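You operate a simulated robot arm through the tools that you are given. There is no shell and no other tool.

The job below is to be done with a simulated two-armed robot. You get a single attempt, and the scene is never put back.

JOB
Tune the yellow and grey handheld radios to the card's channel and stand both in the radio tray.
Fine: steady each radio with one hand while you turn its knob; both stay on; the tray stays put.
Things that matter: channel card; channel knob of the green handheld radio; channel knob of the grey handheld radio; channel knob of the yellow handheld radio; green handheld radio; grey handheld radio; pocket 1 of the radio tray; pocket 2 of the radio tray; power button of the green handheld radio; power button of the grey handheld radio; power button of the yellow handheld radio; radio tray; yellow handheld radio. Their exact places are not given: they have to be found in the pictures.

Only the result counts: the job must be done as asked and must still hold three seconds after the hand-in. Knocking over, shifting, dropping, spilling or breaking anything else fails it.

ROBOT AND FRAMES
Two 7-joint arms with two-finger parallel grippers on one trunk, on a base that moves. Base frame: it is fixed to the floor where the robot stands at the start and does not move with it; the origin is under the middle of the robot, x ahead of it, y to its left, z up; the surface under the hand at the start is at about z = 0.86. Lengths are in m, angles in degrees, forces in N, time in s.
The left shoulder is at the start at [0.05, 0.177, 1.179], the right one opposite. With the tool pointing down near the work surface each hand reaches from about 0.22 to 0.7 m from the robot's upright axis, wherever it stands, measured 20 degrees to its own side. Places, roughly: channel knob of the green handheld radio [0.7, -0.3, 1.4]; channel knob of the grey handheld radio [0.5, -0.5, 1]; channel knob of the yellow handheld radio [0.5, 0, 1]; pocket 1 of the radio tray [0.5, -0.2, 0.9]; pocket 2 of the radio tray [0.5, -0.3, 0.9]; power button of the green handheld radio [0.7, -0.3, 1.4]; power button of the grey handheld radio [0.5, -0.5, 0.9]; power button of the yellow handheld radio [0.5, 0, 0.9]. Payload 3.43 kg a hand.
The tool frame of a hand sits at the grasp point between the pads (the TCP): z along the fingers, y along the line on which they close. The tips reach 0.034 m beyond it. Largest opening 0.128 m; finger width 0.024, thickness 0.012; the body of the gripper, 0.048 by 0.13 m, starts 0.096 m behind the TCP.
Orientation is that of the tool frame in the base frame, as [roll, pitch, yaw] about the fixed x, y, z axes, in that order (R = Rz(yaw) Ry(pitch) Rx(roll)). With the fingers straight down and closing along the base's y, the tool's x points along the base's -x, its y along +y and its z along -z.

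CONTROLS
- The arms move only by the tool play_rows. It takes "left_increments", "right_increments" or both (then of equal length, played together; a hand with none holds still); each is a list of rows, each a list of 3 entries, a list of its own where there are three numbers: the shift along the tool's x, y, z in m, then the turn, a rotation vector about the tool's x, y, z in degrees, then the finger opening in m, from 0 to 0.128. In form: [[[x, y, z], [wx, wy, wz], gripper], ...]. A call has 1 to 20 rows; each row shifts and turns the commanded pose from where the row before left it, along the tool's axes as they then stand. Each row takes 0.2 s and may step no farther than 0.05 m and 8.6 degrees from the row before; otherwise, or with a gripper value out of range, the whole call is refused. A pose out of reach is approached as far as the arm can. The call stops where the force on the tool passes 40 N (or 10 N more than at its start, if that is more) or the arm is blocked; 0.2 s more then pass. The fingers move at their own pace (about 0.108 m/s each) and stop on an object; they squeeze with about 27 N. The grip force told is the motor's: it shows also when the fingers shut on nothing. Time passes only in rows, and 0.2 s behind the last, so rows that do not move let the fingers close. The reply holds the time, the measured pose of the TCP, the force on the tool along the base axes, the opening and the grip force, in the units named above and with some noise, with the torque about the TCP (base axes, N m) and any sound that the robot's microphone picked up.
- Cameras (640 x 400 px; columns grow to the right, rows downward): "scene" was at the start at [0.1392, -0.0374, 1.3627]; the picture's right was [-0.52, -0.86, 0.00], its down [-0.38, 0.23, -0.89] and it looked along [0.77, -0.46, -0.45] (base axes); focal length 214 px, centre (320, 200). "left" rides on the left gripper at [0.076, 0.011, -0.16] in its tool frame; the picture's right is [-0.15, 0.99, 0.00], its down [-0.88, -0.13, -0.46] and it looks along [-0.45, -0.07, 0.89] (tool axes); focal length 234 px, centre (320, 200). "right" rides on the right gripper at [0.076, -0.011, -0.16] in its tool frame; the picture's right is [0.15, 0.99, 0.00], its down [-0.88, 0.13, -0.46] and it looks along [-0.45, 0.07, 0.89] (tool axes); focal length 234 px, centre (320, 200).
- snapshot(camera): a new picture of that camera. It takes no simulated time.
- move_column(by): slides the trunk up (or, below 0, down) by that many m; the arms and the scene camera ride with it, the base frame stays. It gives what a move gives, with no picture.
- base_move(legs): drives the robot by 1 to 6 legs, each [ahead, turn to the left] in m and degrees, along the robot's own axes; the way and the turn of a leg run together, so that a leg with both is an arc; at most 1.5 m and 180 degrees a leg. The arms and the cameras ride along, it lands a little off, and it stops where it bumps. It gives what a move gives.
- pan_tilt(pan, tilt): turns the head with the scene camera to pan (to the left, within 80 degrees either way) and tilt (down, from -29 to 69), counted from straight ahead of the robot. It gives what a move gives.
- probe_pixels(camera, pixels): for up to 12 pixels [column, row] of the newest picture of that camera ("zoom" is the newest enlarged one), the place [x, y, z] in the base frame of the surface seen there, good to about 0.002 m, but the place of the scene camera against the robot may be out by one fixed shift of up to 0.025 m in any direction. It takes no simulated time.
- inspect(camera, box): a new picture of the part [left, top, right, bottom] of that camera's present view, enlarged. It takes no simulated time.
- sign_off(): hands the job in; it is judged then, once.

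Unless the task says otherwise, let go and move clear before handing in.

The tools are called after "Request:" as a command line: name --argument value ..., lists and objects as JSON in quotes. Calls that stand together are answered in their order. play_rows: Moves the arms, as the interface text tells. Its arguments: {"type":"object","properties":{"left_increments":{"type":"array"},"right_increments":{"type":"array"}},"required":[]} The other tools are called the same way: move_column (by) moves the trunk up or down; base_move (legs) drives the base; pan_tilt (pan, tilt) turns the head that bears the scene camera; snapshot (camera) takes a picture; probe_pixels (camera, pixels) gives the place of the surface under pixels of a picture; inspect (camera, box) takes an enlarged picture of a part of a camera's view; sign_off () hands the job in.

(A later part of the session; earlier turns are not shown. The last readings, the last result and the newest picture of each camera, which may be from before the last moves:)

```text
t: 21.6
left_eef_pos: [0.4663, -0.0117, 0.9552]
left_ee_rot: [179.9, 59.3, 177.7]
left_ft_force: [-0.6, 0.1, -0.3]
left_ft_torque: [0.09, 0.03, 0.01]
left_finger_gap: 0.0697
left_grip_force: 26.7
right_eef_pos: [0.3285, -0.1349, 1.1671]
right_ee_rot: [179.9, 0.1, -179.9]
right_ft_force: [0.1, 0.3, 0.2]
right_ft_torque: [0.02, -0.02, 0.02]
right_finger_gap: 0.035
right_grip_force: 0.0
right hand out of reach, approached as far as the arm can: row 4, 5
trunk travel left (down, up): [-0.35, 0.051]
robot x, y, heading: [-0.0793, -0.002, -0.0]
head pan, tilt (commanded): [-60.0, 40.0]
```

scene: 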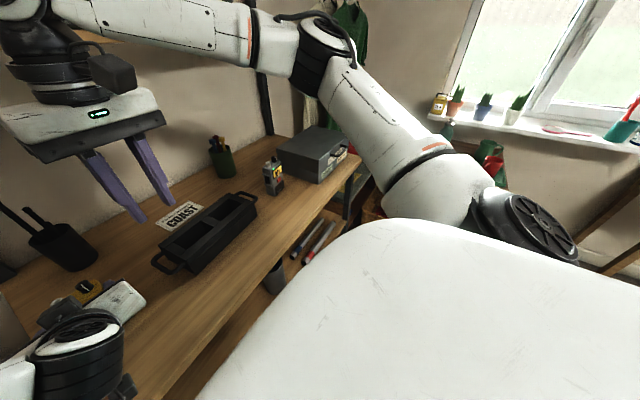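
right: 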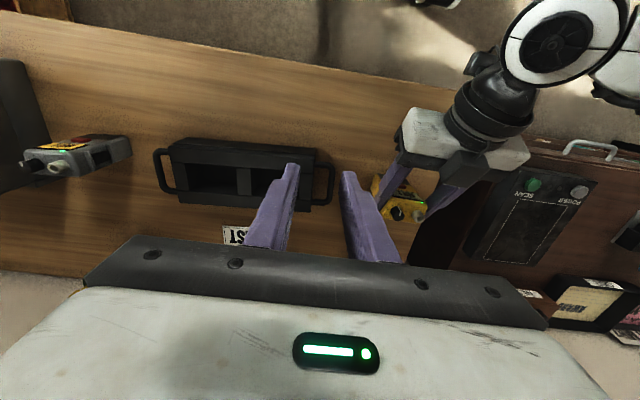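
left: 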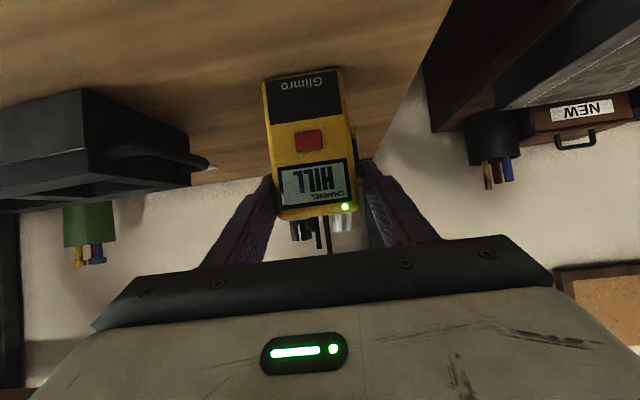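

The right hand also can't pass y≈-0.135 here, so instead I'll bring the radio to the right hand: back the right hand off, then lift the yellow radio 0.10 m with the left hand.

Request:
play_rows --right_increments '[[[0, -0.04, -0.01], [0, 0, 0], 0.035], [[0, -0.04, -0.01], [0, 0, 0], 0.035], [[0, -0.04, -0.01], [0, 0, 0], 0.035], [[0, -0.04, -0.01], [0, 0, 0], 0.035], [[0, -0.03, 0], [0, 0, 0], 0.035]]'

Request:
play_rows --left_increments '[[[-0.0144, 0, -0.0083], [0, 0, 0], 0.05], [[-0.0289, 0, -0.0167], [0, 0, 0], 0.05], [[-0.0289, 0, -0.0167], [0, 0, 0], 0.05], [[-0.0144, 0, -0.0083], [0, 0, 0], 0.05], [[0, 0, 0], [0, 0, 0], 0.05]]'

Request:
snapshot --camera "left"

Request:
pan_tilt --pan -20 --tilt 35

Request:
snapshot --camera "scene"

```text
t: 22.8
left_eef_pos: [0.4665, -0.0127, 0.9556]
left_ee_rot: [179.9, 59.4, 177.8]
left_ft_force: [-1.0, -0.3, 0.8]
left_ft_torque: [-0.01, 0.04, 0.0]
left_finger_gap: 0.0699
left_grip_force: 26.5
right_eef_pos: [0.3254, -0.3259, 1.2086]
right_ee_rot: [180.0, 0.0, -179.8]
right_ft_force: [-0.6, -0.2, 0.2]
right_ft_torque: [-0.01, -0.04, -0.01]
right_finger_gap: 0.0349
right_grip_force: 0.0
trunk travel left (down, up): [-0.35, 0.051]
robot x, y, heading: [-0.0812, -0.0019, -0.2]
head pan, tilt (commanded): [-60.0, 40.0]
```

```text
t: 24.0
left_eef_pos: [0.4706, -0.0118, 1.0549]
left_ee_rot: [179.8, 59.3, 177.8]
left_ft_force: [-0.5, 0.4, -2.5]
left_ft_torque: [0.09, 0.04, 0.04]
left_finger_gap: 0.0698
left_grip_force: 26.2
right_eef_pos: [0.3269, -0.3244, 1.2087]
right_ee_rot: [-180.0, 0.0, -179.6]
right_ft_force: [-0.8, -0.4, 0.8]
right_ft_torque: [-0.01, -0.02, -0.01]
right_finger_gap: 0.0347
right_grip_force: 0.1
trunk travel left (down, up): [-0.35, 0.051]
robot x, y, heading: [-0.0759, 0.0004, -0.0]
head pan, tilt (commanded): [-60.0, 40.0]
```

```text
taken
```

left: 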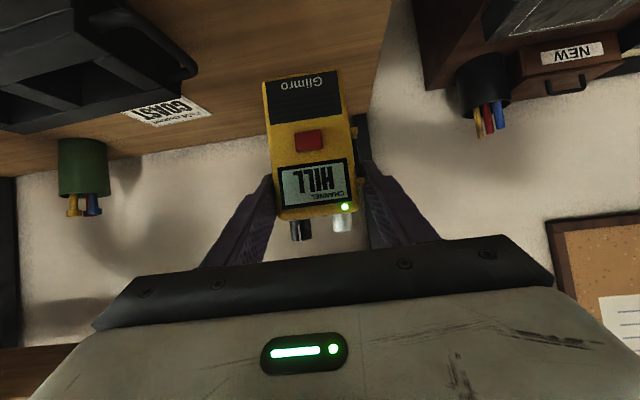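

```text
t: 25.1
left_eef_pos: [0.4705, -0.0117, 1.0547]
left_ee_rot: [-180.0, 59.3, 177.8]
left_ft_force: [0.5, -0.9, -2.6]
left_ft_torque: [-0.01, 0.03, -0.03]
left_finger_gap: 0.0699
left_grip_force: 26.7
right_eef_pos: [0.327, -0.3241, 1.2086]
right_ee_rot: [180.0, -0.1, -179.6]
right_ft_force: [-0.5, 0.1, 0.0]
right_ft_torque: [-0.02, 0.01, 0.02]
right_finger_gap: 0.0349
right_grip_force: 0.1
trunk travel left (down, up): [-0.35, 0.051]
robot x, y, heading: [-0.0805, 0.0014, 0.2]
head pan, tilt (commanded): [-20.0, 35.0]
```

```text
taken
```

scene: 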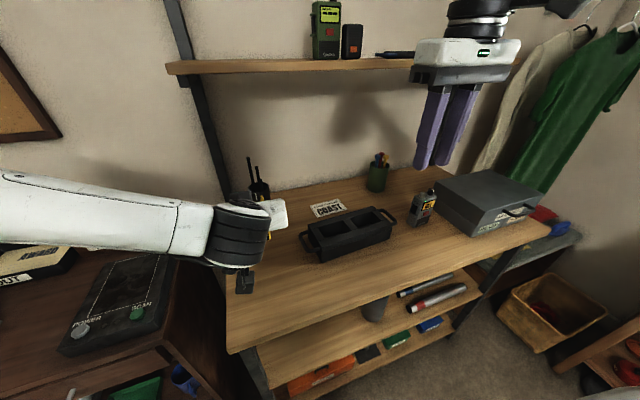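

The yellow radio is lifted cleanly and held (about 2.6 N of weight, same pose in the fingers). I'll now turn it 45° clockwise about the vertical so that both arms can reach it comfortably.

Request:
play_rows --left_increments '[[[0, 0, 0], [6.45, 0, 3.83], 0.05], [[0, 0, 0], [6.45, 0, 3.83], 0.05], [[0, 0, 0], [6.45, 0, 3.83], 0.05], [[0, 0, 0], [6.45, 0, 3.83], 0.05], [[0, 0, 0], [6.45, 0, 3.83], 0.05], [[0, 0, 0], [6.45, 0, 3.83], 0.05], [[0, 0, 0], [0, 0, 0], 0.05]]'

```text
t: 26.7
left_eef_pos: [0.47, -0.0121, 1.0578]
left_ee_rot: [179.7, 59.4, 132.6]
left_ft_force: [-0.9, -0.2, -2.7]
left_ft_torque: [0.04, 0.0, -0.01]
left_finger_gap: 0.0697
left_grip_force: 27.4
right_eef_pos: [0.3273, -0.3247, 1.2084]
right_ee_rot: [180.0, 0.1, -179.7]
right_ft_force: [0.4, -0.7, -0.5]
right_ft_torque: [0.03, -0.01, 0.0]
right_finger_gap: 0.0348
right_grip_force: 0.0
trunk travel left (down, up): [-0.35, 0.051]
robot x, y, heading: [-0.0804, -0.0005, -0.1]
head pan, tilt (commanded): [-20.0, 35.0]
```

Rotation went fine. Now I'll carry the radio toward (0.42, -0.22), above and in front of the tray.

Request:
play_rows --left_increments '[[[-0.0121, -0.0356, 0.0204], [0, 0, 0], 0.05], [[-0.0121, -0.0356, 0.0204], [0, 0, 0], 0.05], [[-0.0121, -0.0356, 0.0204], [0, 0, 0], 0.05], [[-0.0121, -0.0356, 0.0204], [0, 0, 0], 0.05], [[-0.0121, -0.0356, 0.0204], [0, 0, 0], 0.05], [[0, 0, 0], [0, 0, 0], 0.05]]'

Request:
snapshot --camera "scene"

Request:
snapshot --camera "right"

```text
t: 28.1
left_eef_pos: [0.426, -0.2213, 1.0531]
left_ee_rot: [179.8, 59.4, 132.8]
left_ft_force: [0.4, 0.3, -2.7]
left_ft_torque: [0.04, -0.02, -0.03]
left_finger_gap: 0.0697
left_grip_force: 27.3
right_eef_pos: [0.3272, -0.3241, 1.2075]
right_ee_rot: [-180.0, 0.0, -179.7]
right_ft_force: [-0.3, -0.7, 0.1]
right_ft_torque: [0.01, 0.0, 0.01]
right_finger_gap: 0.0349
right_grip_force: 0.1
trunk travel left (down, up): [-0.35, 0.051]
robot x, y, heading: [-0.0809, 0.0004, -0.0]
head pan, tilt (commanded): [-20.0, 35.0]
```

```text
taken
```

scene: 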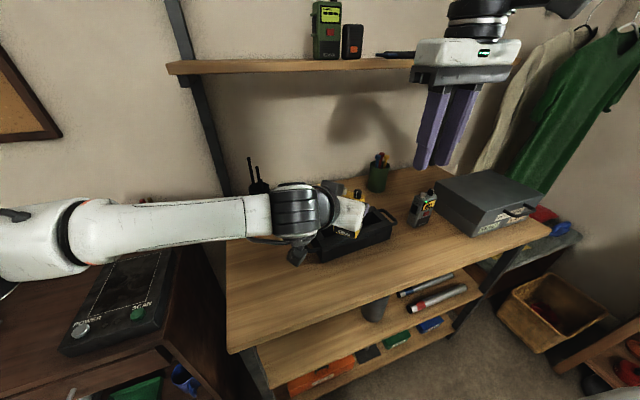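

```text
taken
```

right: 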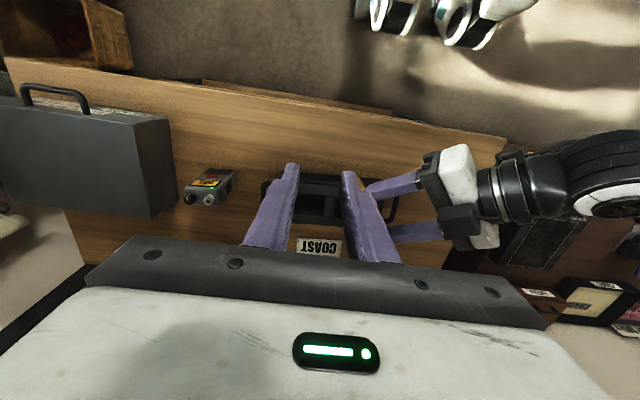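

The left arm holds the radio at (0.426, -0.221, 1.053), and I compute the knob at about (0.419, -0.244) with its top at z≈1.087. I'll bring the right hand near, above it, turned to yaw ≈205 so the fingers stay clear of the antenna.

Request:
play_rows --right_increments '[[[-0.03, 0.025, 0], [0, 0, -8.3], 0.03], [[-0.03, 0.02, 0], [0, 0, -8.3], 0.03], [[-0.02, 0.02, 0], [0, 0, -8.3], 0.03], [[0, 0, 0], [0, 0, 0], 0.03]]'

Request:
snapshot --camera "right"

```text
t: 29.1
left_eef_pos: [0.4248, -0.221, 1.0547]
left_ee_rot: [179.6, 59.4, 132.6]
left_ft_force: [-0.6, -0.1, -2.9]
left_ft_torque: [0.0, 0.04, 0.01]
left_finger_gap: 0.0697
left_grip_force: 26.6
right_eef_pos: [0.3981, -0.2518, 1.2102]
right_ee_rot: [180.0, 0.0, -154.7]
right_ft_force: [0.5, -0.6, -0.2]
right_ft_torque: [0.02, -0.04, -0.01]
right_finger_gap: 0.0298
right_grip_force: 0.1
trunk travel left (down, up): [-0.35, 0.051]
robot x, y, heading: [-0.0749, -0.0007, 0.0]
head pan, tilt (commanded): [-20.0, 35.0]
```

```text
taken
```

right: 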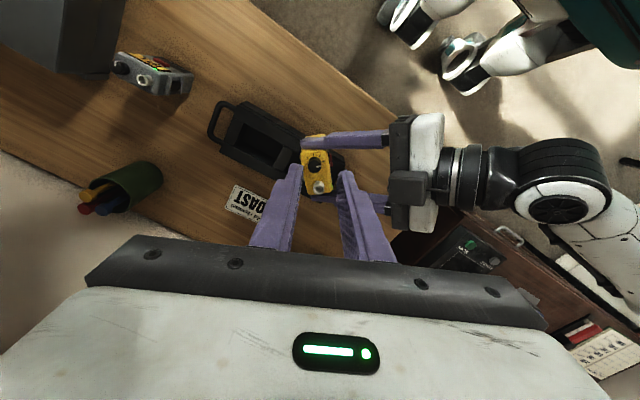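

The right camera shows the knob at about (315,164) and the antenna at (319,186) between the fingertips. I'll zoom and probe for the exact knob centre.

Request:
inspect --camera "right" --box '[290, 128, 354, 200]'

Request:
probe_pixels --camera "right" --pixels '[[315, 163], [312, 163], [318, 163], [315, 160], [319, 186], [308, 175], [325, 170]]'

```text
5.56 times, centred on (322, 164) of right
```

zoom: 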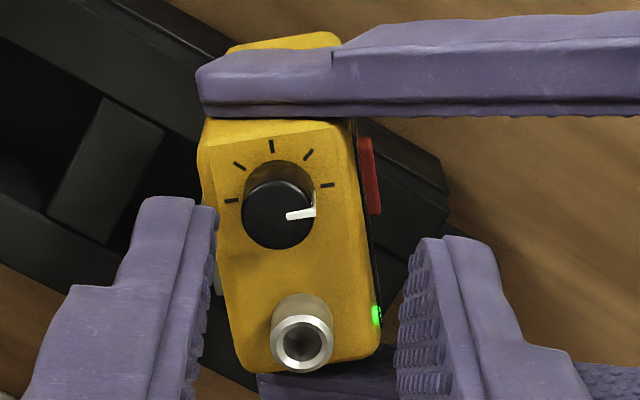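

```text
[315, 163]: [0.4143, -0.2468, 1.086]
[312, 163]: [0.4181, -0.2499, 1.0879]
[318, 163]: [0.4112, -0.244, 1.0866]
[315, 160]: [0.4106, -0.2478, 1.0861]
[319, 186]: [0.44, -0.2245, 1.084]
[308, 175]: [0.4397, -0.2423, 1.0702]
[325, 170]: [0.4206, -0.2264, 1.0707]
```

Five ticks run from front round the right side to the back (zoom (327,185) to (231,201)), 45° apart, and HILL is the first one. I'll probe the knob's top centre at zoom (278,214).

Request:
probe_pixels --camera "zoom" --pixels '[[278, 214], [250, 214], [305, 222], [278, 190], [278, 240], [300, 345], [272, 345], [332, 340], [300, 320], [300, 366], [260, 270], [340, 270]]'

```text
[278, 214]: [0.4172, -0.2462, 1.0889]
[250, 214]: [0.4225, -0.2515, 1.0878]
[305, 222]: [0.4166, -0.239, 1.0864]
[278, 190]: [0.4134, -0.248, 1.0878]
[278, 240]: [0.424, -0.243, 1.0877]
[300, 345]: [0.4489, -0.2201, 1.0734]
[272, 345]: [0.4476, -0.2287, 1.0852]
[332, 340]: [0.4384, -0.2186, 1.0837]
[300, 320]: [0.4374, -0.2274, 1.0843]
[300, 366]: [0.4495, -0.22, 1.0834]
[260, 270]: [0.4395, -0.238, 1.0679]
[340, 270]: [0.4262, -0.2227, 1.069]
```

The knob's centre is about (0.4185, -0.2455, 1.0875). I'll centre the right hand over it and come down to just above the knob.

Request:
play_rows --right_increments '[[[-0.0106, -0.0014, 0], [0, 0, 0], 0.03], [[-0.0106, -0.0014, 0.02], [0, 0, 0], 0.03], [[0, 0, 0.03], [0, 0, 0], 0.03], [[0, 0, 0.028], [0, 0, 0], 0.03], [[0, 0, 0], [0, 0, 0], 0.03]]'

Request:
inspect --camera "right" --box '[280, 130, 376, 210]'

Request:
inspect --camera "scene" --box '[290, 130, 430, 250]'

```text
t: 30.3
left_eef_pos: [0.4243, -0.2203, 1.0548]
left_ee_rot: [179.6, 59.3, 132.7]
left_ft_force: [-0.6, 0.3, -3.6]
left_ft_torque: [0.07, 0.02, 0.04]
left_finger_gap: 0.0696
left_grip_force: 26.8
right_eef_pos: [0.4207, -0.2417, 1.1294]
right_ee_rot: [180.0, 0.1, -154.9]
right_ft_force: [-0.7, 0.4, 0.7]
right_ft_torque: [0.02, 0.01, 0.01]
right_finger_gap: 0.0298
right_grip_force: 0.1
trunk travel left (down, up): [-0.35, 0.051]
robot x, y, heading: [-0.0786, 0.001, -0.0]
head pan, tilt (commanded): [-20.0, 35.0]
```

```text
5.00 times, centred on (328, 170) of right
```

zoom: 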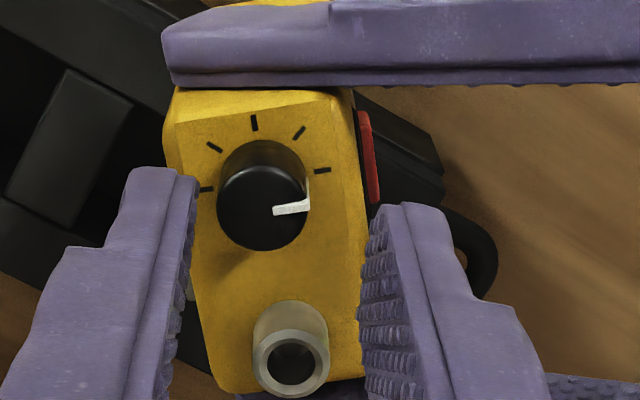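

```text
3.33 times, centred on (360, 190) of scene
```

zoom: 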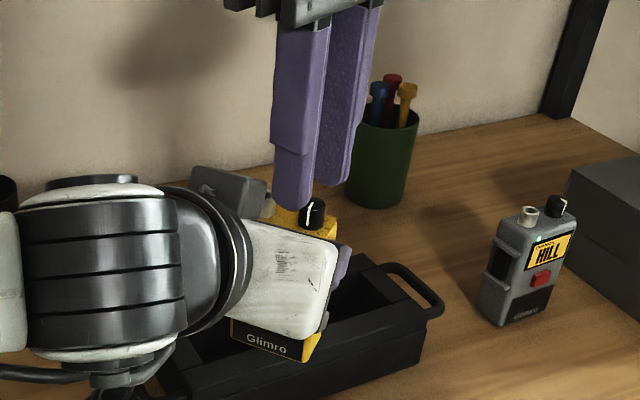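

The knob centre at zoom (262,207) sits slightly left of the mid-line between the fingertips (195..365). I'll probe it again to refine the centring.

Request:
probe_pixels --camera "right" --pixels '[[316, 171], [317, 172], [316, 172], [309, 172], [324, 172], [316, 165], [316, 178]]'

Request:
inspect --camera "right" --box '[300, 155, 334, 190]'

Request:
probe_pixels --camera "zoom" --pixels '[[310, 185], [310, 200], [220, 200], [400, 200], [310, 110], [310, 280]]'

```text
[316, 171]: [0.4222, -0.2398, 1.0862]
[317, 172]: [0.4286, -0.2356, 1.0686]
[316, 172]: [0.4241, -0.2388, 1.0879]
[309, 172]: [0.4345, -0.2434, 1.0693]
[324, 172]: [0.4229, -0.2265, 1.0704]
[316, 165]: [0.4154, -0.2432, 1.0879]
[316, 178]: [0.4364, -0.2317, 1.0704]
```

```text
11.43 times, centred on (317, 172) of right
```

zoom: 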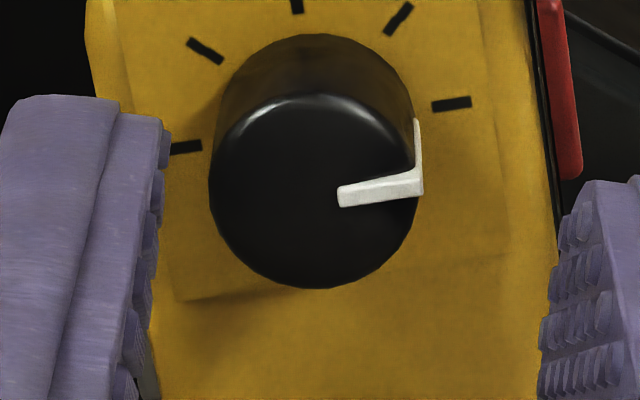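

```text
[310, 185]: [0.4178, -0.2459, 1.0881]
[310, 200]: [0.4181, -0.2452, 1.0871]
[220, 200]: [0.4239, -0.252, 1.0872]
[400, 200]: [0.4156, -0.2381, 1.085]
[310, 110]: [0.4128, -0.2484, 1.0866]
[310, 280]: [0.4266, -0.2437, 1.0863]
```

From the zoom, the knob centre is (0.4188, -0.2455) and the mid-line of the fingers is off by about 3.5 mm. I'll correct by that and recheck.

Request:
play_rows --right_increments '[[[0.0033, -0.0033, 0], [0, 0, 0], 0.03], [[0, 0, 0], [0, 0, 0], 0.03], [[0, 0, 0], [0, 0, 0], 0.03]]'

Request:
inspect --camera "right" --box '[290, 150, 344, 190]'

Request:
probe_pixels --camera "zoom" --pixels '[[310, 185], [310, 200], [330, 195], [320, 195], [300, 195], [340, 195]]'

```text
t: 31.1
left_eef_pos: [0.425, -0.2218, 1.0535]
left_ee_rot: [179.6, 59.3, 132.7]
left_ft_force: [0.5, -0.6, -1.9]
left_ft_torque: [0.04, 0.02, -0.02]
left_finger_gap: 0.0697
left_grip_force: 26.8
right_eef_pos: [0.4188, -0.2455, 1.1283]
right_ee_rot: [-180.0, 0.0, -154.7]
right_ft_force: [0.5, 0.8, -0.2]
right_ft_torque: [0.02, -0.02, -0.01]
right_finger_gap: 0.03
right_grip_force: 0.1
trunk travel left (down, up): [-0.35, 0.051]
robot x, y, heading: [-0.0748, -0.0034, 0.2]
head pan, tilt (commanded): [-20.0, 35.0]
```

```text
10.00 times, centred on (317, 170) of right
```

zoom: 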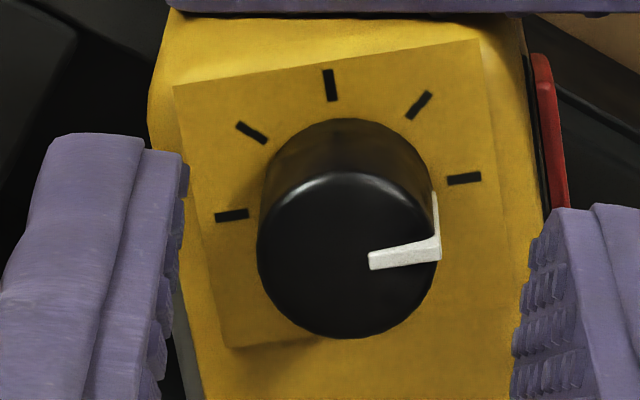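

```text
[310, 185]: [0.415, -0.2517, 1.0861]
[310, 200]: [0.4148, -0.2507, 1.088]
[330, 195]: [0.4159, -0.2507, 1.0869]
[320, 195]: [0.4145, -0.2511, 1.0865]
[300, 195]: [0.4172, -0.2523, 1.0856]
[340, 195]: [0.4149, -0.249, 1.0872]
```

The knob disc (257..440 in zoom) is now centred between the fingers (185..517). I'll probe its true centre at (348,255) for the fore-aft check.

Request:
probe_pixels --camera "zoom" --pixels '[[348, 255], [340, 250], [355, 262], [348, 180], [348, 330], [265, 255], [432, 255], [340, 262]]'

```text
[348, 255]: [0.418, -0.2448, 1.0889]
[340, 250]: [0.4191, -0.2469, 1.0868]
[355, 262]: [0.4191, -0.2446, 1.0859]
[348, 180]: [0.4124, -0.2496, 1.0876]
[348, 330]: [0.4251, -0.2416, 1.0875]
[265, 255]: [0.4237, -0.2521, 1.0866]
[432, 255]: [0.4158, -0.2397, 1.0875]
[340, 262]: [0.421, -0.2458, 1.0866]
```

The knob centre (0.419, -0.2456) matches the right hand (0.4188, -0.2455). I'll descend about 21 mm and close gently on the knob.

Request:
play_rows --right_increments '[[[0, 0, 0.011], [0, 0, 0], 0.03], [[0, 0, 0.0103], [0, 0, 0], 0.03], [[0, 0, 0], [0, 0, 0], 0.024], [[0, 0, 0], [0, 0, 0], 0.018], [[0, 0, 0], [0, 0, 0], 0.012], [[0, 0, 0], [0, 0, 0], 0.008], [[0, 0, 0], [0, 0, 0], 0.008]]'

Request:
inspect --camera "right" --box '[280, 130, 376, 210]'

Request:
snapshot --camera "left"

```text
t: 32.7
left_eef_pos: [0.4261, -0.2207, 1.0536]
left_ee_rot: [179.8, 59.4, 132.7]
left_ft_force: [0.0, 0.9, -2.5]
left_ft_torque: [-0.06, 0.0, -0.01]
left_finger_gap: 0.0697
left_grip_force: 26.9
right_eef_pos: [0.4178, -0.246, 1.1084]
right_ee_rot: [-180.0, 0.0, -155.0]
right_ft_force: [0.1, 0.0, 0.0]
right_ft_torque: [0.02, 0.04, 0.03]
right_finger_gap: 0.0153
right_grip_force: 27.6
trunk travel left (down, up): [-0.35, 0.051]
robot x, y, heading: [-0.0832, 0.0003, 0.1]
head pan, tilt (commanded): [-20.0, 35.0]
```

```text
5.00 times, centred on (328, 170) of right
```

zoom: 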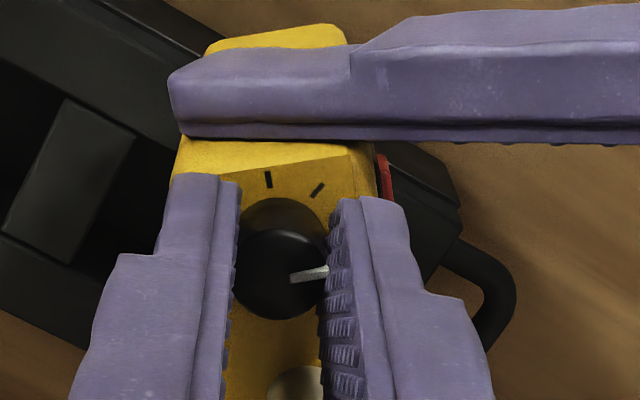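

```text
taken
```

left: 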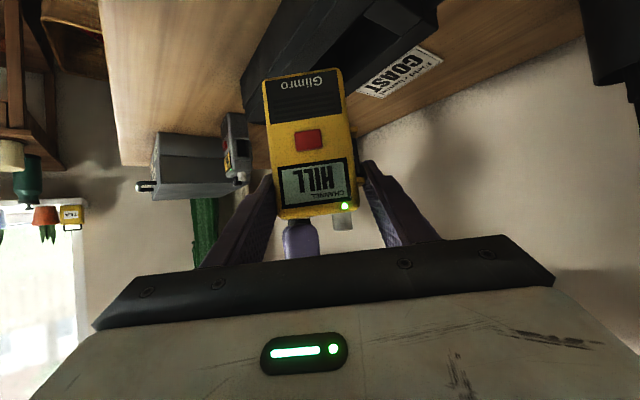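

The fingers hold the knob (gap 0.0153) with almost no side force. I'll turn it 45° counter-clockwise in small steps.

Request:
play_rows --right_increments '[[[0, 0, 0], [0, 0, -6], 0.008], [[0, 0, 0], [0, 0, -6], 0.008], [[0, 0, 0], [0, 0, -6], 0.008], [[0, 0, 0], [0, 0, -6], 0.008], [[0, 0, 0], [0, 0, 0], 0.008]]'

Request:
inspect --camera "left" --box '[250, 60, 370, 240]'

Request:
inspect --camera "right" --box '[280, 130, 376, 210]'

```text
t: 33.9
left_eef_pos: [0.4236, -0.221, 1.0543]
left_ee_rot: [179.8, 59.3, 132.6]
left_ft_force: [-11.5, 3.9, 1.7]
left_ft_torque: [-0.19, -0.34, -0.27]
left_finger_gap: 0.0701
left_grip_force: 27.2
right_eef_pos: [0.4183, -0.2475, 1.1075]
right_ee_rot: [-180.0, 0.1, -130.8]
right_ft_force: [10.9, -2.8, -1.5]
right_ft_torque: [-0.09, -0.24, -0.02]
right_finger_gap: 0.0157
right_grip_force: 26.9
trunk travel left (down, up): [-0.35, 0.051]
robot x, y, heading: [-0.0791, -0.0014, -0.2]
head pan, tilt (commanded): [-20.0, 35.0]
```

```text
2.22 times, centred on (310, 150) of left
```

zoom: 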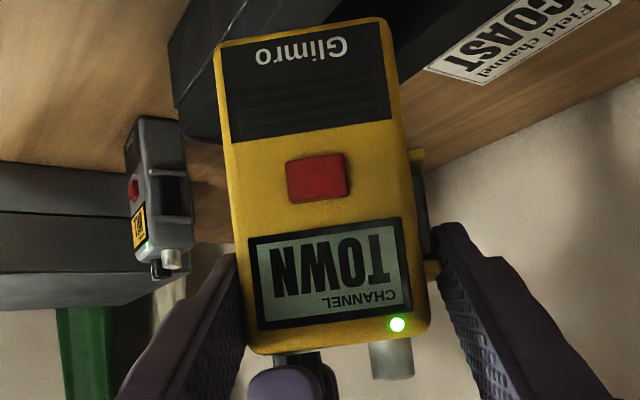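

```text
5.00 times, centred on (328, 170) of right
```

zoom: 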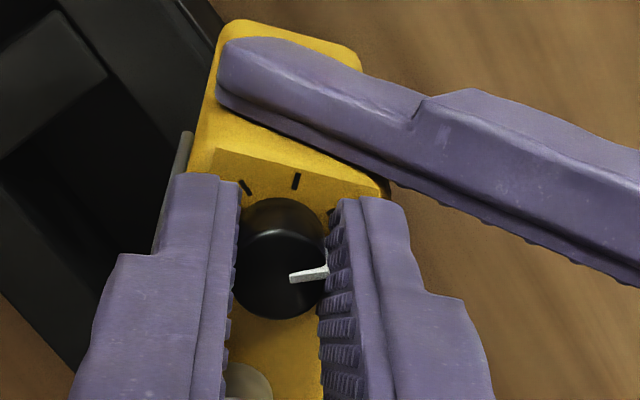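

The display now reads TOWN, with the knob past its first step and about 10 N of side force from slight off-centring. I'll keep turning while shifting about 1.5 mm to relieve the force.

Request:
play_rows --right_increments '[[[-0.0003, -0.0006, 0], [0, 0, -5], 0.008], [[-0.0003, -0.0005, 0], [0, 0, -5], 0.008], [[-0.0002, -0.0004, 0], [0, 0, -5], 0.008], [[0, 0, 0], [0, 0, -6], 0.008], [[0, 0, 0], [0, 0, 0], 0.008]]'

Request:
inspect --camera "left" --box '[250, 60, 370, 240]'

Request:
inspect --camera "right" --box '[280, 130, 376, 210]'

```text
t: 35.1
left_eef_pos: [0.4249, -0.2215, 1.0526]
left_ee_rot: [179.8, 59.3, 132.6]
left_ft_force: [-9.8, -2.8, -1.2]
left_ft_torque: [-0.02, -0.2, -0.22]
left_finger_gap: 0.0697
left_grip_force: 27.0
right_eef_pos: [0.4197, -0.2481, 1.1078]
right_ee_rot: [-180.0, 0.1, -109.7]
right_ft_force: [9.3, 3.3, 0.3]
right_ft_torque: [0.19, -0.29, -0.06]
right_finger_gap: 0.0158
right_grip_force: 27.5
trunk travel left (down, up): [-0.35, 0.051]
robot x, y, heading: [-0.0799, 0.0008, 0.1]
head pan, tilt (commanded): [-20.0, 35.0]
```

```text
2.22 times, centred on (310, 150) of left
```

zoom: 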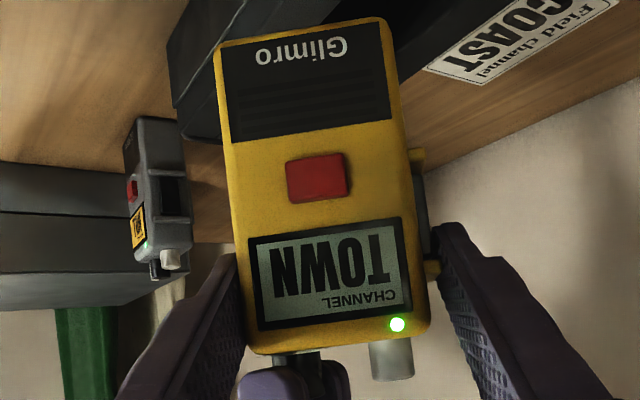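

```text
5.00 times, centred on (328, 170) of right
```

zoom: 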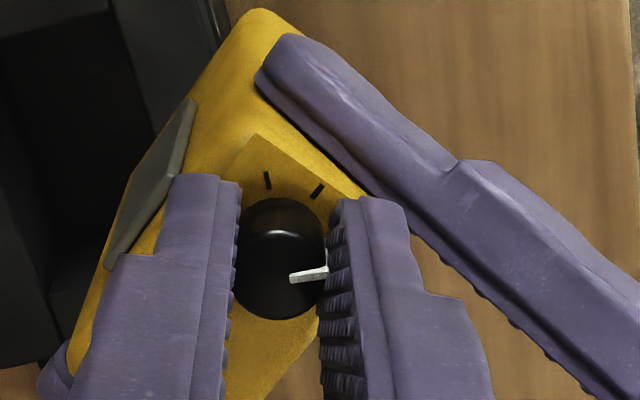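

TOWN is centred at the 45° tick. I'll release the knob, swing the open fingers back 45°, and re-measure before the next turn.

Request:
play_rows --right_increments '[[[0, 0, 0], [0, 0, 0], 0.02], [[0, 0, 0], [0, 0, 0], 0.026], [[0, 0, 0], [0, 0, 0], 0.026], [[0, 0, -0.011], [0, 0, 0], 0.026], [[0, 0, -0.011], [0, 0, 0], 0.028], [[0, 0, 0], [0, 0, 7.5], 0.03], [[0, 0, 0], [0, 0, 7.5], 0.03], [[0, 0, 0], [0, 0, 7.5], 0.03], [[0, 0, 0], [0, 0, 7.5], 0.03], [[0, 0, 0], [0, 0, 7.5], 0.03], [[0, 0, 0], [0, 0, 7.5], 0.03], [[0, 0, 0], [0, 0, 0], 0.03]]'

Request:
inspect --camera "right" --box '[290, 150, 344, 190]'

Request:
probe_pixels --camera "zoom" --pixels '[[348, 255], [340, 250], [355, 262], [348, 190], [348, 320], [275, 255], [420, 255], [340, 262]]'

Request:
inspect --camera "left" --box '[250, 60, 370, 240]'

```text
t: 37.7
left_eef_pos: [0.4251, -0.2211, 1.0535]
left_ee_rot: [179.8, 59.4, 132.7]
left_ft_force: [0.4, -0.7, -3.9]
left_ft_torque: [0.03, 0.03, 0.0]
left_finger_gap: 0.0694
left_grip_force: 26.9
right_eef_pos: [0.4187, -0.2474, 1.1296]
right_ee_rot: [-179.9, -0.1, -154.9]
right_ft_force: [0.0, -0.6, 0.5]
right_ft_torque: [0.01, -0.02, -0.02]
right_finger_gap: 0.0299
right_grip_force: 0.1
trunk travel left (down, up): [-0.35, 0.051]
robot x, y, heading: [-0.0769, 0.0013, -0.0]
head pan, tilt (commanded): [-20.0, 35.0]
```

```text
10.00 times, centred on (317, 170) of right
```

zoom: 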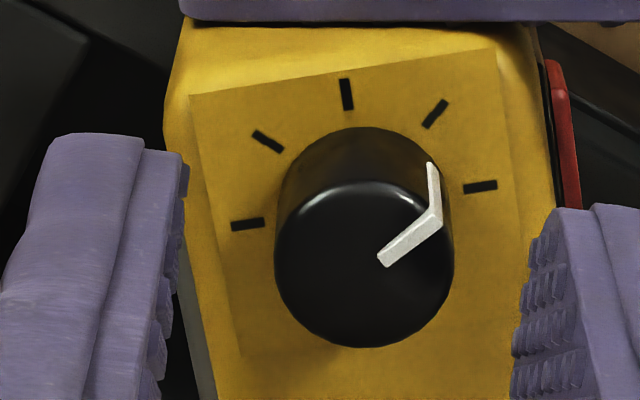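

```text
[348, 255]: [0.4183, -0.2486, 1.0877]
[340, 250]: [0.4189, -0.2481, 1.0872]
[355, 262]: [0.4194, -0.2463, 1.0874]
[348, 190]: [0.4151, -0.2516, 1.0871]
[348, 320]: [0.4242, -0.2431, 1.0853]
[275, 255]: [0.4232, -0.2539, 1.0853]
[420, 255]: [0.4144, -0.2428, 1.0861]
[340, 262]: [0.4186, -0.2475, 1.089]
```

```text
2.22 times, centred on (310, 150) of left
```

zoom: 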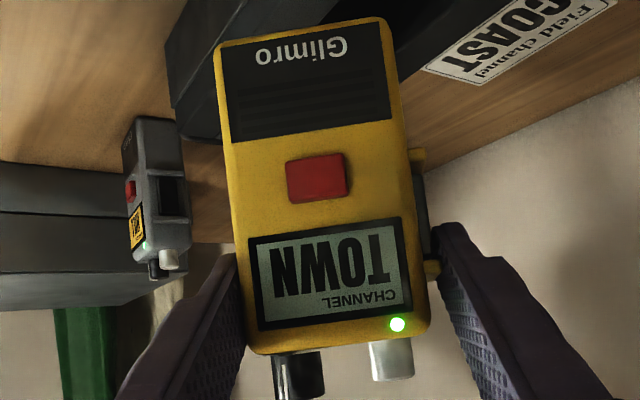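

The pointer now sits at the second tick and rests there; the knob centre is ≈(0.4186, -0.2463), 1.1 mm off the hand. I'll recentre, descend, grip and turn another 45°.

Request:
play_rows --right_increments '[[[-0.0005, 0.0011, 0.011], [0, 0, 0], 0.03], [[0, 0, 0.0105], [0, 0, 0], 0.03], [[0, 0, 0], [0, 0, 0], 0.024], [[0, 0, 0], [0, 0, 0], 0.018], [[0, 0, 0], [0, 0, 0], 0.012], [[0, 0, 0], [0, 0, 0], 0.008], [[0, 0, 0], [0, 0, 0], 0.008], [[0, 0, 0], [0, 0, -6], 0.008], [[0, 0, 0], [0, 0, -6], 0.008], [[0, 0, 0], [0, 0, -6], 0.008], [[0, 0, 0], [0, 0, -6], 0.008], [[0, 0, 0], [0, 0, 0], 0.008]]'

Request:
inspect --camera "left" --box '[250, 60, 370, 240]'

```text
t: 40.3
left_eef_pos: [0.4237, -0.222, 1.0538]
left_ee_rot: [179.8, 59.4, 132.5]
left_ft_force: [0.9, -6.0, 1.7]
left_ft_torque: [0.02, 0.14, 0.05]
left_finger_gap: 0.0698
left_grip_force: 27.2
right_eef_pos: [0.4187, -0.2459, 1.1083]
right_ee_rot: [179.9, -0.1, -130.8]
right_ft_force: [-0.9, 6.3, -3.2]
right_ft_torque: [0.2, 0.05, 0.01]
right_finger_gap: 0.0157
right_grip_force: 26.5
trunk travel left (down, up): [-0.35, 0.051]
robot x, y, heading: [-0.0785, -0.0038, -0.2]
head pan, tilt (commanded): [-20.0, 35.0]
```

```text
2.22 times, centred on (310, 150) of left
```

zoom: 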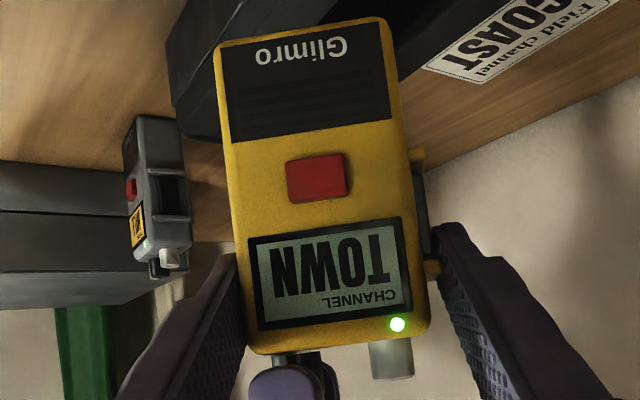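

Still TOWN after 24° of this turn with only ~6 N of side force. I'll go on 21° more.

Request:
play_rows --right_increments '[[[0, 0, 0], [0, 0, -7], 0.008], [[0, 0, 0], [0, 0, -7], 0.008], [[0, 0, 0], [0, 0, -7], 0.008], [[0, 0, 0], [0, 0, 0], 0.008]]'

Request:
inspect --camera "left" --box '[250, 60, 370, 240]'

Request:
inspect --camera "right" --box '[280, 130, 376, 210]'

```text
t: 41.3
left_eef_pos: [0.4255, -0.2216, 1.0549]
left_ee_rot: [179.9, 59.4, 132.7]
left_ft_force: [-2.5, -3.4, 5.4]
left_ft_torque: [-0.11, 0.0, -0.02]
left_finger_gap: 0.0699
left_grip_force: 27.2
right_eef_pos: [0.4193, -0.2478, 1.1084]
right_ee_rot: [-180.0, 0.0, -109.7]
right_ft_force: [1.9, 3.9, -6.1]
right_ft_torque: [0.11, -0.03, -0.03]
right_finger_gap: 0.0157
right_grip_force: 27.5
trunk travel left (down, up): [-0.35, 0.051]
robot x, y, heading: [-0.0774, 0.0016, -0.1]
head pan, tilt (commanded): [-20.0, 35.0]
```

```text
2.22 times, centred on (310, 150) of left
```

zoom: 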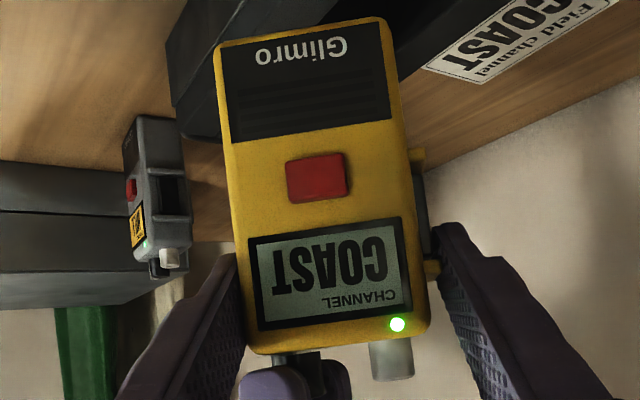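

```text
5.00 times, centred on (328, 170) of right
```

zoom: 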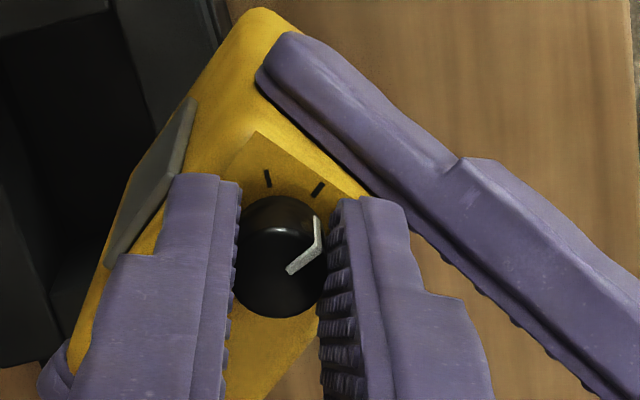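

The display reads COAST, but the pointer is only at about 74° (between ticks 2 and 3, near the switching point), since the knob rolled back about 15° on the earlier release. I'll turn about 20° further so it sits at the third tick.

Request:
play_rows --right_increments '[[[0, 0, 0], [0, 0, -7], 0.008], [[0, 0, 0.0004], [0, 0, -7], 0.008], [[0, 0, 0.0004], [0, 0, -6], 0.008], [[0, 0, 0], [0, 0, 0], 0.008], [[0, 0, 0], [0, 0, 0], 0.008]]'

Request:
inspect --camera "left" --box '[250, 60, 370, 240]'

Request:
inspect --camera "right" --box '[280, 130, 376, 210]'

```text
t: 42.5
left_eef_pos: [0.424, -0.2205, 1.0525]
left_ee_rot: [179.7, 59.3, 132.6]
left_ft_force: [-8.8, 0.7, 5.8]
left_ft_torque: [-0.16, -0.25, -0.22]
left_finger_gap: 0.0698
left_grip_force: 27.0
right_eef_pos: [0.4197, -0.247, 1.1067]
right_ee_rot: [-179.8, 0.1, -89.8]
right_ft_force: [7.8, -0.5, -5.1]
right_ft_torque: [-0.07, -0.21, -0.03]
right_finger_gap: 0.0158
right_grip_force: 27.1
trunk travel left (down, up): [-0.35, 0.051]
robot x, y, heading: [-0.0747, 0.0011, 0.1]
head pan, tilt (commanded): [-20.0, 35.0]
```

```text
2.22 times, centred on (310, 150) of left
```

zoom: 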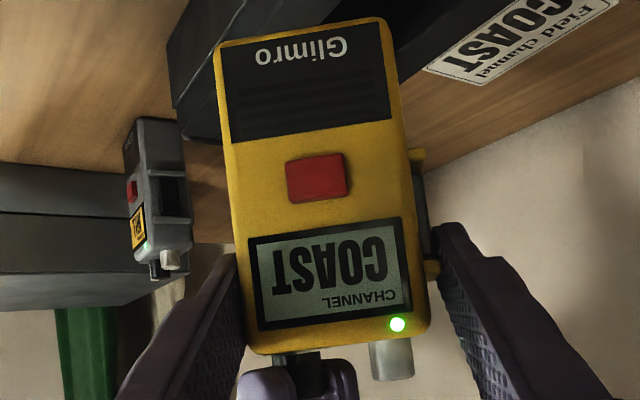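

```text
5.00 times, centred on (328, 170) of right
```

zoom: 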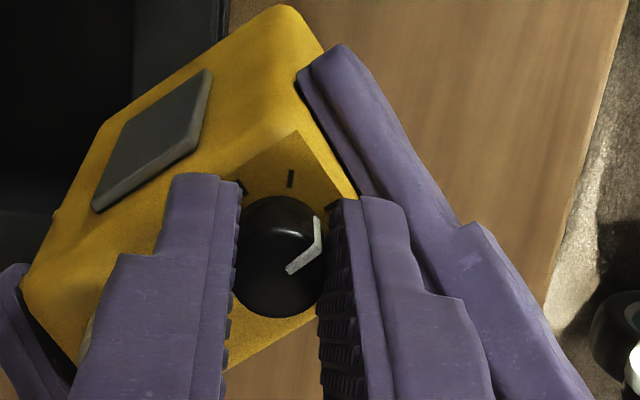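

The pointer now lines up with the third tick at about 93° and COAST shows. Before letting go I'll shift along the 8 N side force to unload it, so the knob doesn't roll back.

Request:
play_rows --right_increments '[[[0, -0.0008, 0.0003], [0, 0, 0], 0.008], [[0, -0.0007, 0.0003], [0, 0, 0], 0.008], [[0, 0, 0], [0, 0, 0], 0.008]]'

```text
t: 43.3
left_eef_pos: [0.4259, -0.2209, 1.0533]
left_ee_rot: [179.7, 59.3, 132.7]
left_ft_force: [-8.5, 0.8, 3.0]
left_ft_torque: [0.05, -0.21, -0.17]
left_finger_gap: 0.0697
left_grip_force: 27.2
right_eef_pos: [0.4203, -0.2471, 1.1066]
right_ee_rot: [180.0, 0.1, -89.8]
right_ft_force: [7.6, -1.3, -2.3]
right_ft_torque: [-0.16, -0.16, -0.01]
right_finger_gap: 0.0154
right_grip_force: 26.1
trunk travel left (down, up): [-0.35, 0.051]
robot x, y, heading: [-0.0779, -0.0015, 0.4]
head pan, tilt (commanded): [-20.0, 35.0]
```

The vertical load dropped but the x force stayed near 7.6 N. I'll shift another 2 mm the same way and watch it.

Request:
play_rows --right_increments '[[[0, -0.001, 0.0003], [0, 0, 0], 0.008], [[0, -0.001, 0.0002], [0, 0, 0], 0.008], [[0, 0, 0], [0, 0, 0], 0.008]]'

Request:
inspect --camera "right" --box '[280, 130, 376, 210]'

```text
t: 44.1
left_eef_pos: [0.4261, -0.2193, 1.0523]
left_ee_rot: [179.8, 59.2, 132.9]
left_ft_force: [3.7, -3.6, -6.3]
left_ft_torque: [0.11, 0.14, 0.16]
left_finger_gap: 0.0699
left_grip_force: 26.8
right_eef_pos: [0.4221, -0.2446, 1.1069]
right_ee_rot: [179.9, 0.0, -89.8]
right_ft_force: [-4.6, 3.0, 3.3]
right_ft_torque: [0.23, 0.17, 0.0]
right_finger_gap: 0.0155
right_grip_force: 26.6
trunk travel left (down, up): [-0.35, 0.051]
robot x, y, heading: [-0.0802, -0.0037, -0.2]
head pan, tilt (commanded): [-20.0, 35.0]
```

```text
5.00 times, centred on (328, 170) of right
```

zoom: 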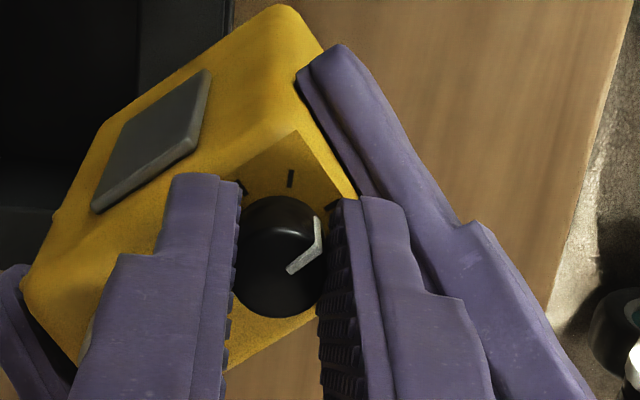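

The side force has now swung to -4.6 N, so I'm slightly past neutral. I'll back off 0.7 mm and then open the fingers and rise.

Request:
play_rows --right_increments '[[[-0.0004, 0.0007, -0.0004], [0, 0, 0], 0.008], [[0, 0, 0], [0, 0, 0], 0.008]]'

Request:
play_rows --right_increments '[[[0, 0, 0], [0, 0, 0], 0.02], [[0, 0, 0], [0, 0, 0], 0.024], [[0, 0, 0], [0, 0, 0], 0.024], [[0, 0, -0.012], [0, 0, 0], 0.024], [[0, 0, -0.02], [0, 0, 0], 0.026], [[0, 0, -0.03], [0, 0, 0], 0.03], [[0, 0, 0], [0, 0, 0], 0.03]]'

Request:
inspect --camera "right" --box '[280, 130, 376, 210]'

Request:
inspect --camera "left" --box '[250, 60, 370, 240]'

```text
t: 44.7
left_eef_pos: [0.4262, -0.2201, 1.0528]
left_ee_rot: [179.6, 59.3, 132.8]
left_ft_force: [8.2, -3.0, -8.5]
left_ft_torque: [0.06, 0.19, 0.22]
left_finger_gap: 0.0699
left_grip_force: 26.3
right_eef_pos: [0.4214, -0.2467, 1.1075]
right_ee_rot: [180.0, 0.1, -89.8]
right_ft_force: [-7.2, 3.6, 4.8]
right_ft_torque: [0.24, 0.21, -0.01]
right_finger_gap: 0.0156
right_grip_force: 27.0
trunk travel left (down, up): [-0.35, 0.051]
robot x, y, heading: [-0.0793, -0.0019, -0.0]
head pan, tilt (commanded): [-20.0, 35.0]
```

```text
t: 46.3
left_eef_pos: [0.4255, -0.2213, 1.053]
left_ee_rot: [179.9, 59.3, 132.7]
left_ft_force: [0.1, -0.8, -3.3]
left_ft_torque: [0.02, 0.01, -0.01]
left_finger_gap: 0.0696
left_grip_force: 27.2
right_eef_pos: [0.422, -0.2485, 1.1679]
right_ee_rot: [179.9, 0.0, -89.8]
right_ft_force: [0.8, -0.8, -0.1]
right_ft_torque: [-0.04, 0.02, -0.03]
right_finger_gap: 0.03
right_grip_force: 0.1
trunk travel left (down, up): [-0.35, 0.051]
robot x, y, heading: [-0.0815, 0.0038, 0.1]
head pan, tilt (commanded): [-20.0, 35.0]
```

```text
5.00 times, centred on (328, 170) of right
```

zoom: 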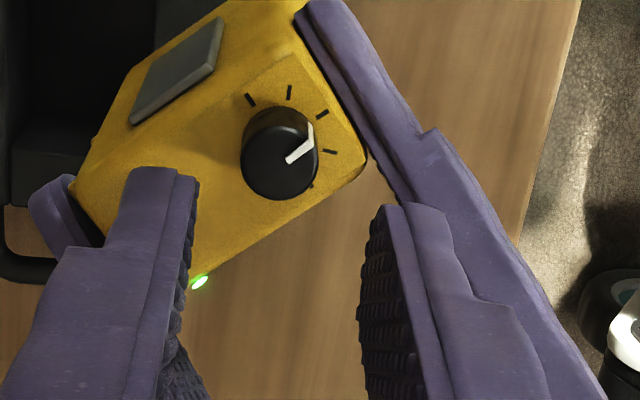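

```text
2.22 times, centred on (310, 150) of left
```

zoom: 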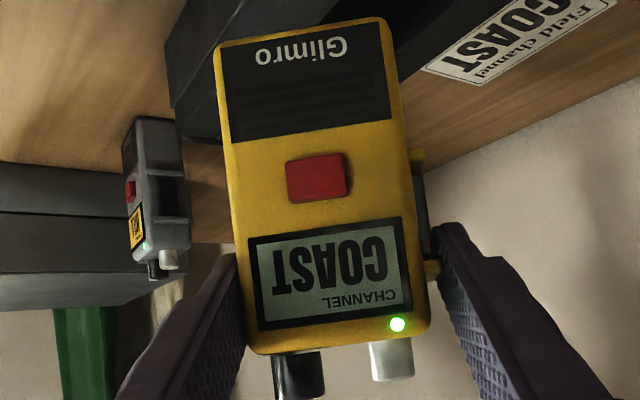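

The yellow radio holds COAST with the LED green, and the pointer rests on tick 3. I'll move the right hand up and away to the right and turn it back, to view the tray and the grey radio.

Request:
play_rows --right_increments '[[[0, 0, -0.04], [0, 0, 0], 0.04], [[0.03, 0.01, -0.02], [0, 0, 0], 0.05], [[0.04, 0.025, 0], [0, 0, 8.2], 0.06], [[0.035, 0.025, 0], [0, 0, 8.2], 0.06], [[0.02, 0.02, 0], [0, 0, 8.2], 0.06], [[0, 0, 0], [0, 0, 8.2], 0.06], [[0, 0, 0], [0, 0, 8.2], 0.06], [[0, 0, 0], [0, 0, 8.2], 0.06], [[0, 0, 0], [0, 0, 8.2], 0.06], [[0, 0, 0], [0, 0, 8.2], 0.06], [[0, 0, 0], [0, 0, 8.2], 0.06], [[0, 0, 0], [0, 0, 8.2], 0.06], [[0, 0, 0], [0, 0, 8.2], 0.06], [[0, 0, 0], [0, 0, 0], 0.06]]'

Request:
snapshot --camera "right"

Request:
snapshot --camera "scene"

```text
t: 49.3
left_eef_pos: [0.4265, -0.221, 1.0542]
left_ee_rot: [179.7, 59.3, 132.7]
left_ft_force: [-0.2, 0.0, -1.7]
left_ft_torque: [-0.01, 0.03, -0.01]
left_finger_gap: 0.0695
left_grip_force: 27.1
right_eef_pos: [0.3317, -0.362, 1.2308]
right_ee_rot: [180.0, -0.1, 179.9]
right_ft_force: [0.5, 0.0, -0.6]
right_ft_torque: [0.0, -0.01, 0.02]
right_finger_gap: 0.0598
right_grip_force: 0.1
trunk travel left (down, up): [-0.35, 0.051]
robot x, y, heading: [-0.0795, -0.0012, -0.0]
head pan, tilt (commanded): [-20.0, 35.0]
```

```text
taken
```

right: 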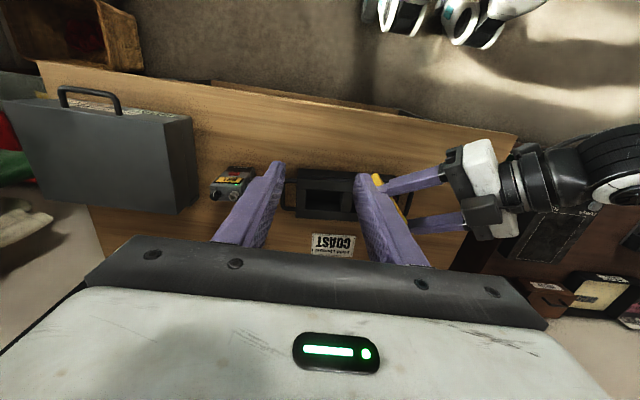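

```text
taken
```

scene: 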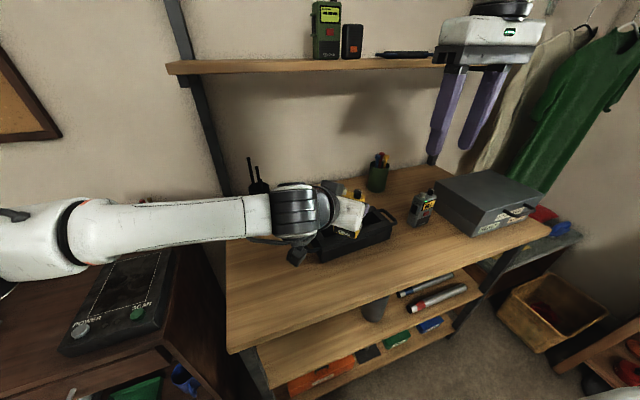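

The left hand hides pocket 1 from the right camera. I'll move the yellow radio aside to the left, turn it back to face straight with the tray, and re-view the tray from the right hand with fingers open.

Request:
play_rows --left_increments '[[[0.0159, 0.0289, -0.0269], [0, 0, 0], 0.05], [[0.0159, 0.0289, -0.0269], [0, 0, 0], 0.05], [[0.0159, 0.0289, -0.0269], [0, 0, 0], 0.05], [[0.0159, 0.0289, -0.0269], [0, 0, 0], 0.05], [[0, 0, 0], [-6.22, 0, -3.69], 0.05], [[0, 0, 0], [-6.22, 0, -3.69], 0.05], [[0, 0, 0], [-6.22, 0, -3.69], 0.05], [[0, 0, 0], [-6.22, 0, -3.69], 0.05], [[0, 0, 0], [-6.22, 0, -3.69], 0.05], [[0, 0, 0], [-6.22, 0, -3.69], 0.05], [[0, 0, 0], [-6.22, 0, -3.69], 0.05], [[0, 0, 0], [0, 0, 0], 0.05]]' --right_increments '[[[0, 0, 0], [0, 0, 0], 0.128], [[0, 0, 0], [0, 0, 0], 0.128], [[0, 0, 0], [0, 0, 0], 0.128], [[0, 0, 0], [0, 0, 0], 0.128], [[0, 0.02, 0], [0, 0, 0], 0.128], [[0, 0.02, 0], [0, 0, 0], 0.128], [[0, 0.02, 0], [0, 0, 0], 0.128], [[0, 0, 0], [0, 0, 0], 0.128], [[0, 0, 0], [0, 0, 0], 0.128], [[0, 0, 0], [0, 0, 0], 0.128], [[0, 0, 0], [0, 0, 0], 0.128], [[0, 0, 0], [0, 0, 0], 0.128]]'

Request:
snapshot --camera "right"

Request:
inspect --camera "right" --box '[240, 150, 400, 250]'

```text
t: 51.9
left_eef_pos: [0.4217, -0.0504, 1.0569]
left_ee_rot: [179.9, 59.4, -176.4]
left_ft_force: [-0.4, -0.4, -3.0]
left_ft_torque: [0.02, 0.02, 0.0]
left_finger_gap: 0.0697
left_grip_force: 27.4
right_eef_pos: [0.3322, -0.3026, 1.2288]
right_ee_rot: [-179.9, 0.0, 180.0]
right_ft_force: [0.3, 0.0, 1.0]
right_ft_torque: [0.0, 0.0, -0.03]
right_finger_gap: 0.1279
right_grip_force: 0.1
trunk travel left (down, up): [-0.35, 0.051]
robot x, y, heading: [-0.0761, 0.0013, -0.1]
head pan, tilt (commanded): [-20.0, 35.0]
```

```text
taken
```

right: 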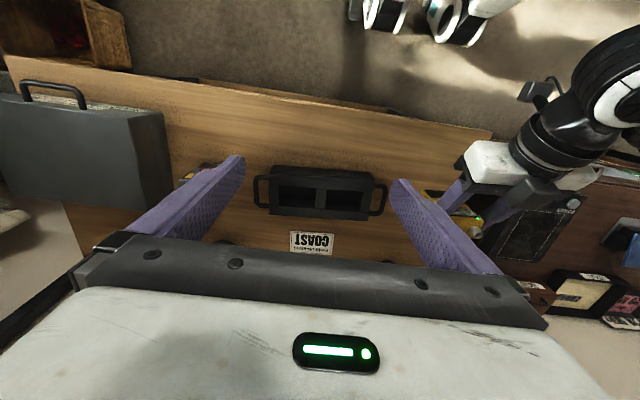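

```text
4.00 times, centred on (320, 200) of right
```

zoom: 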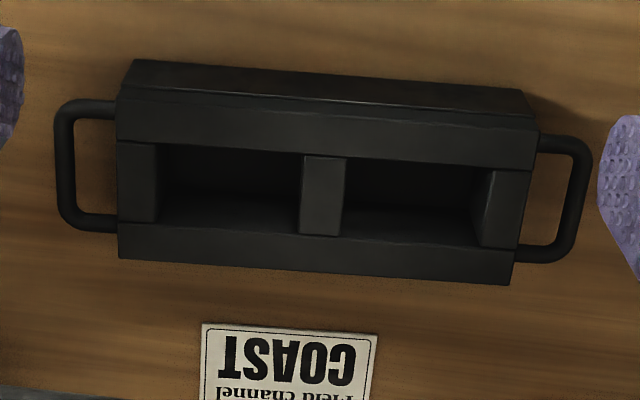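

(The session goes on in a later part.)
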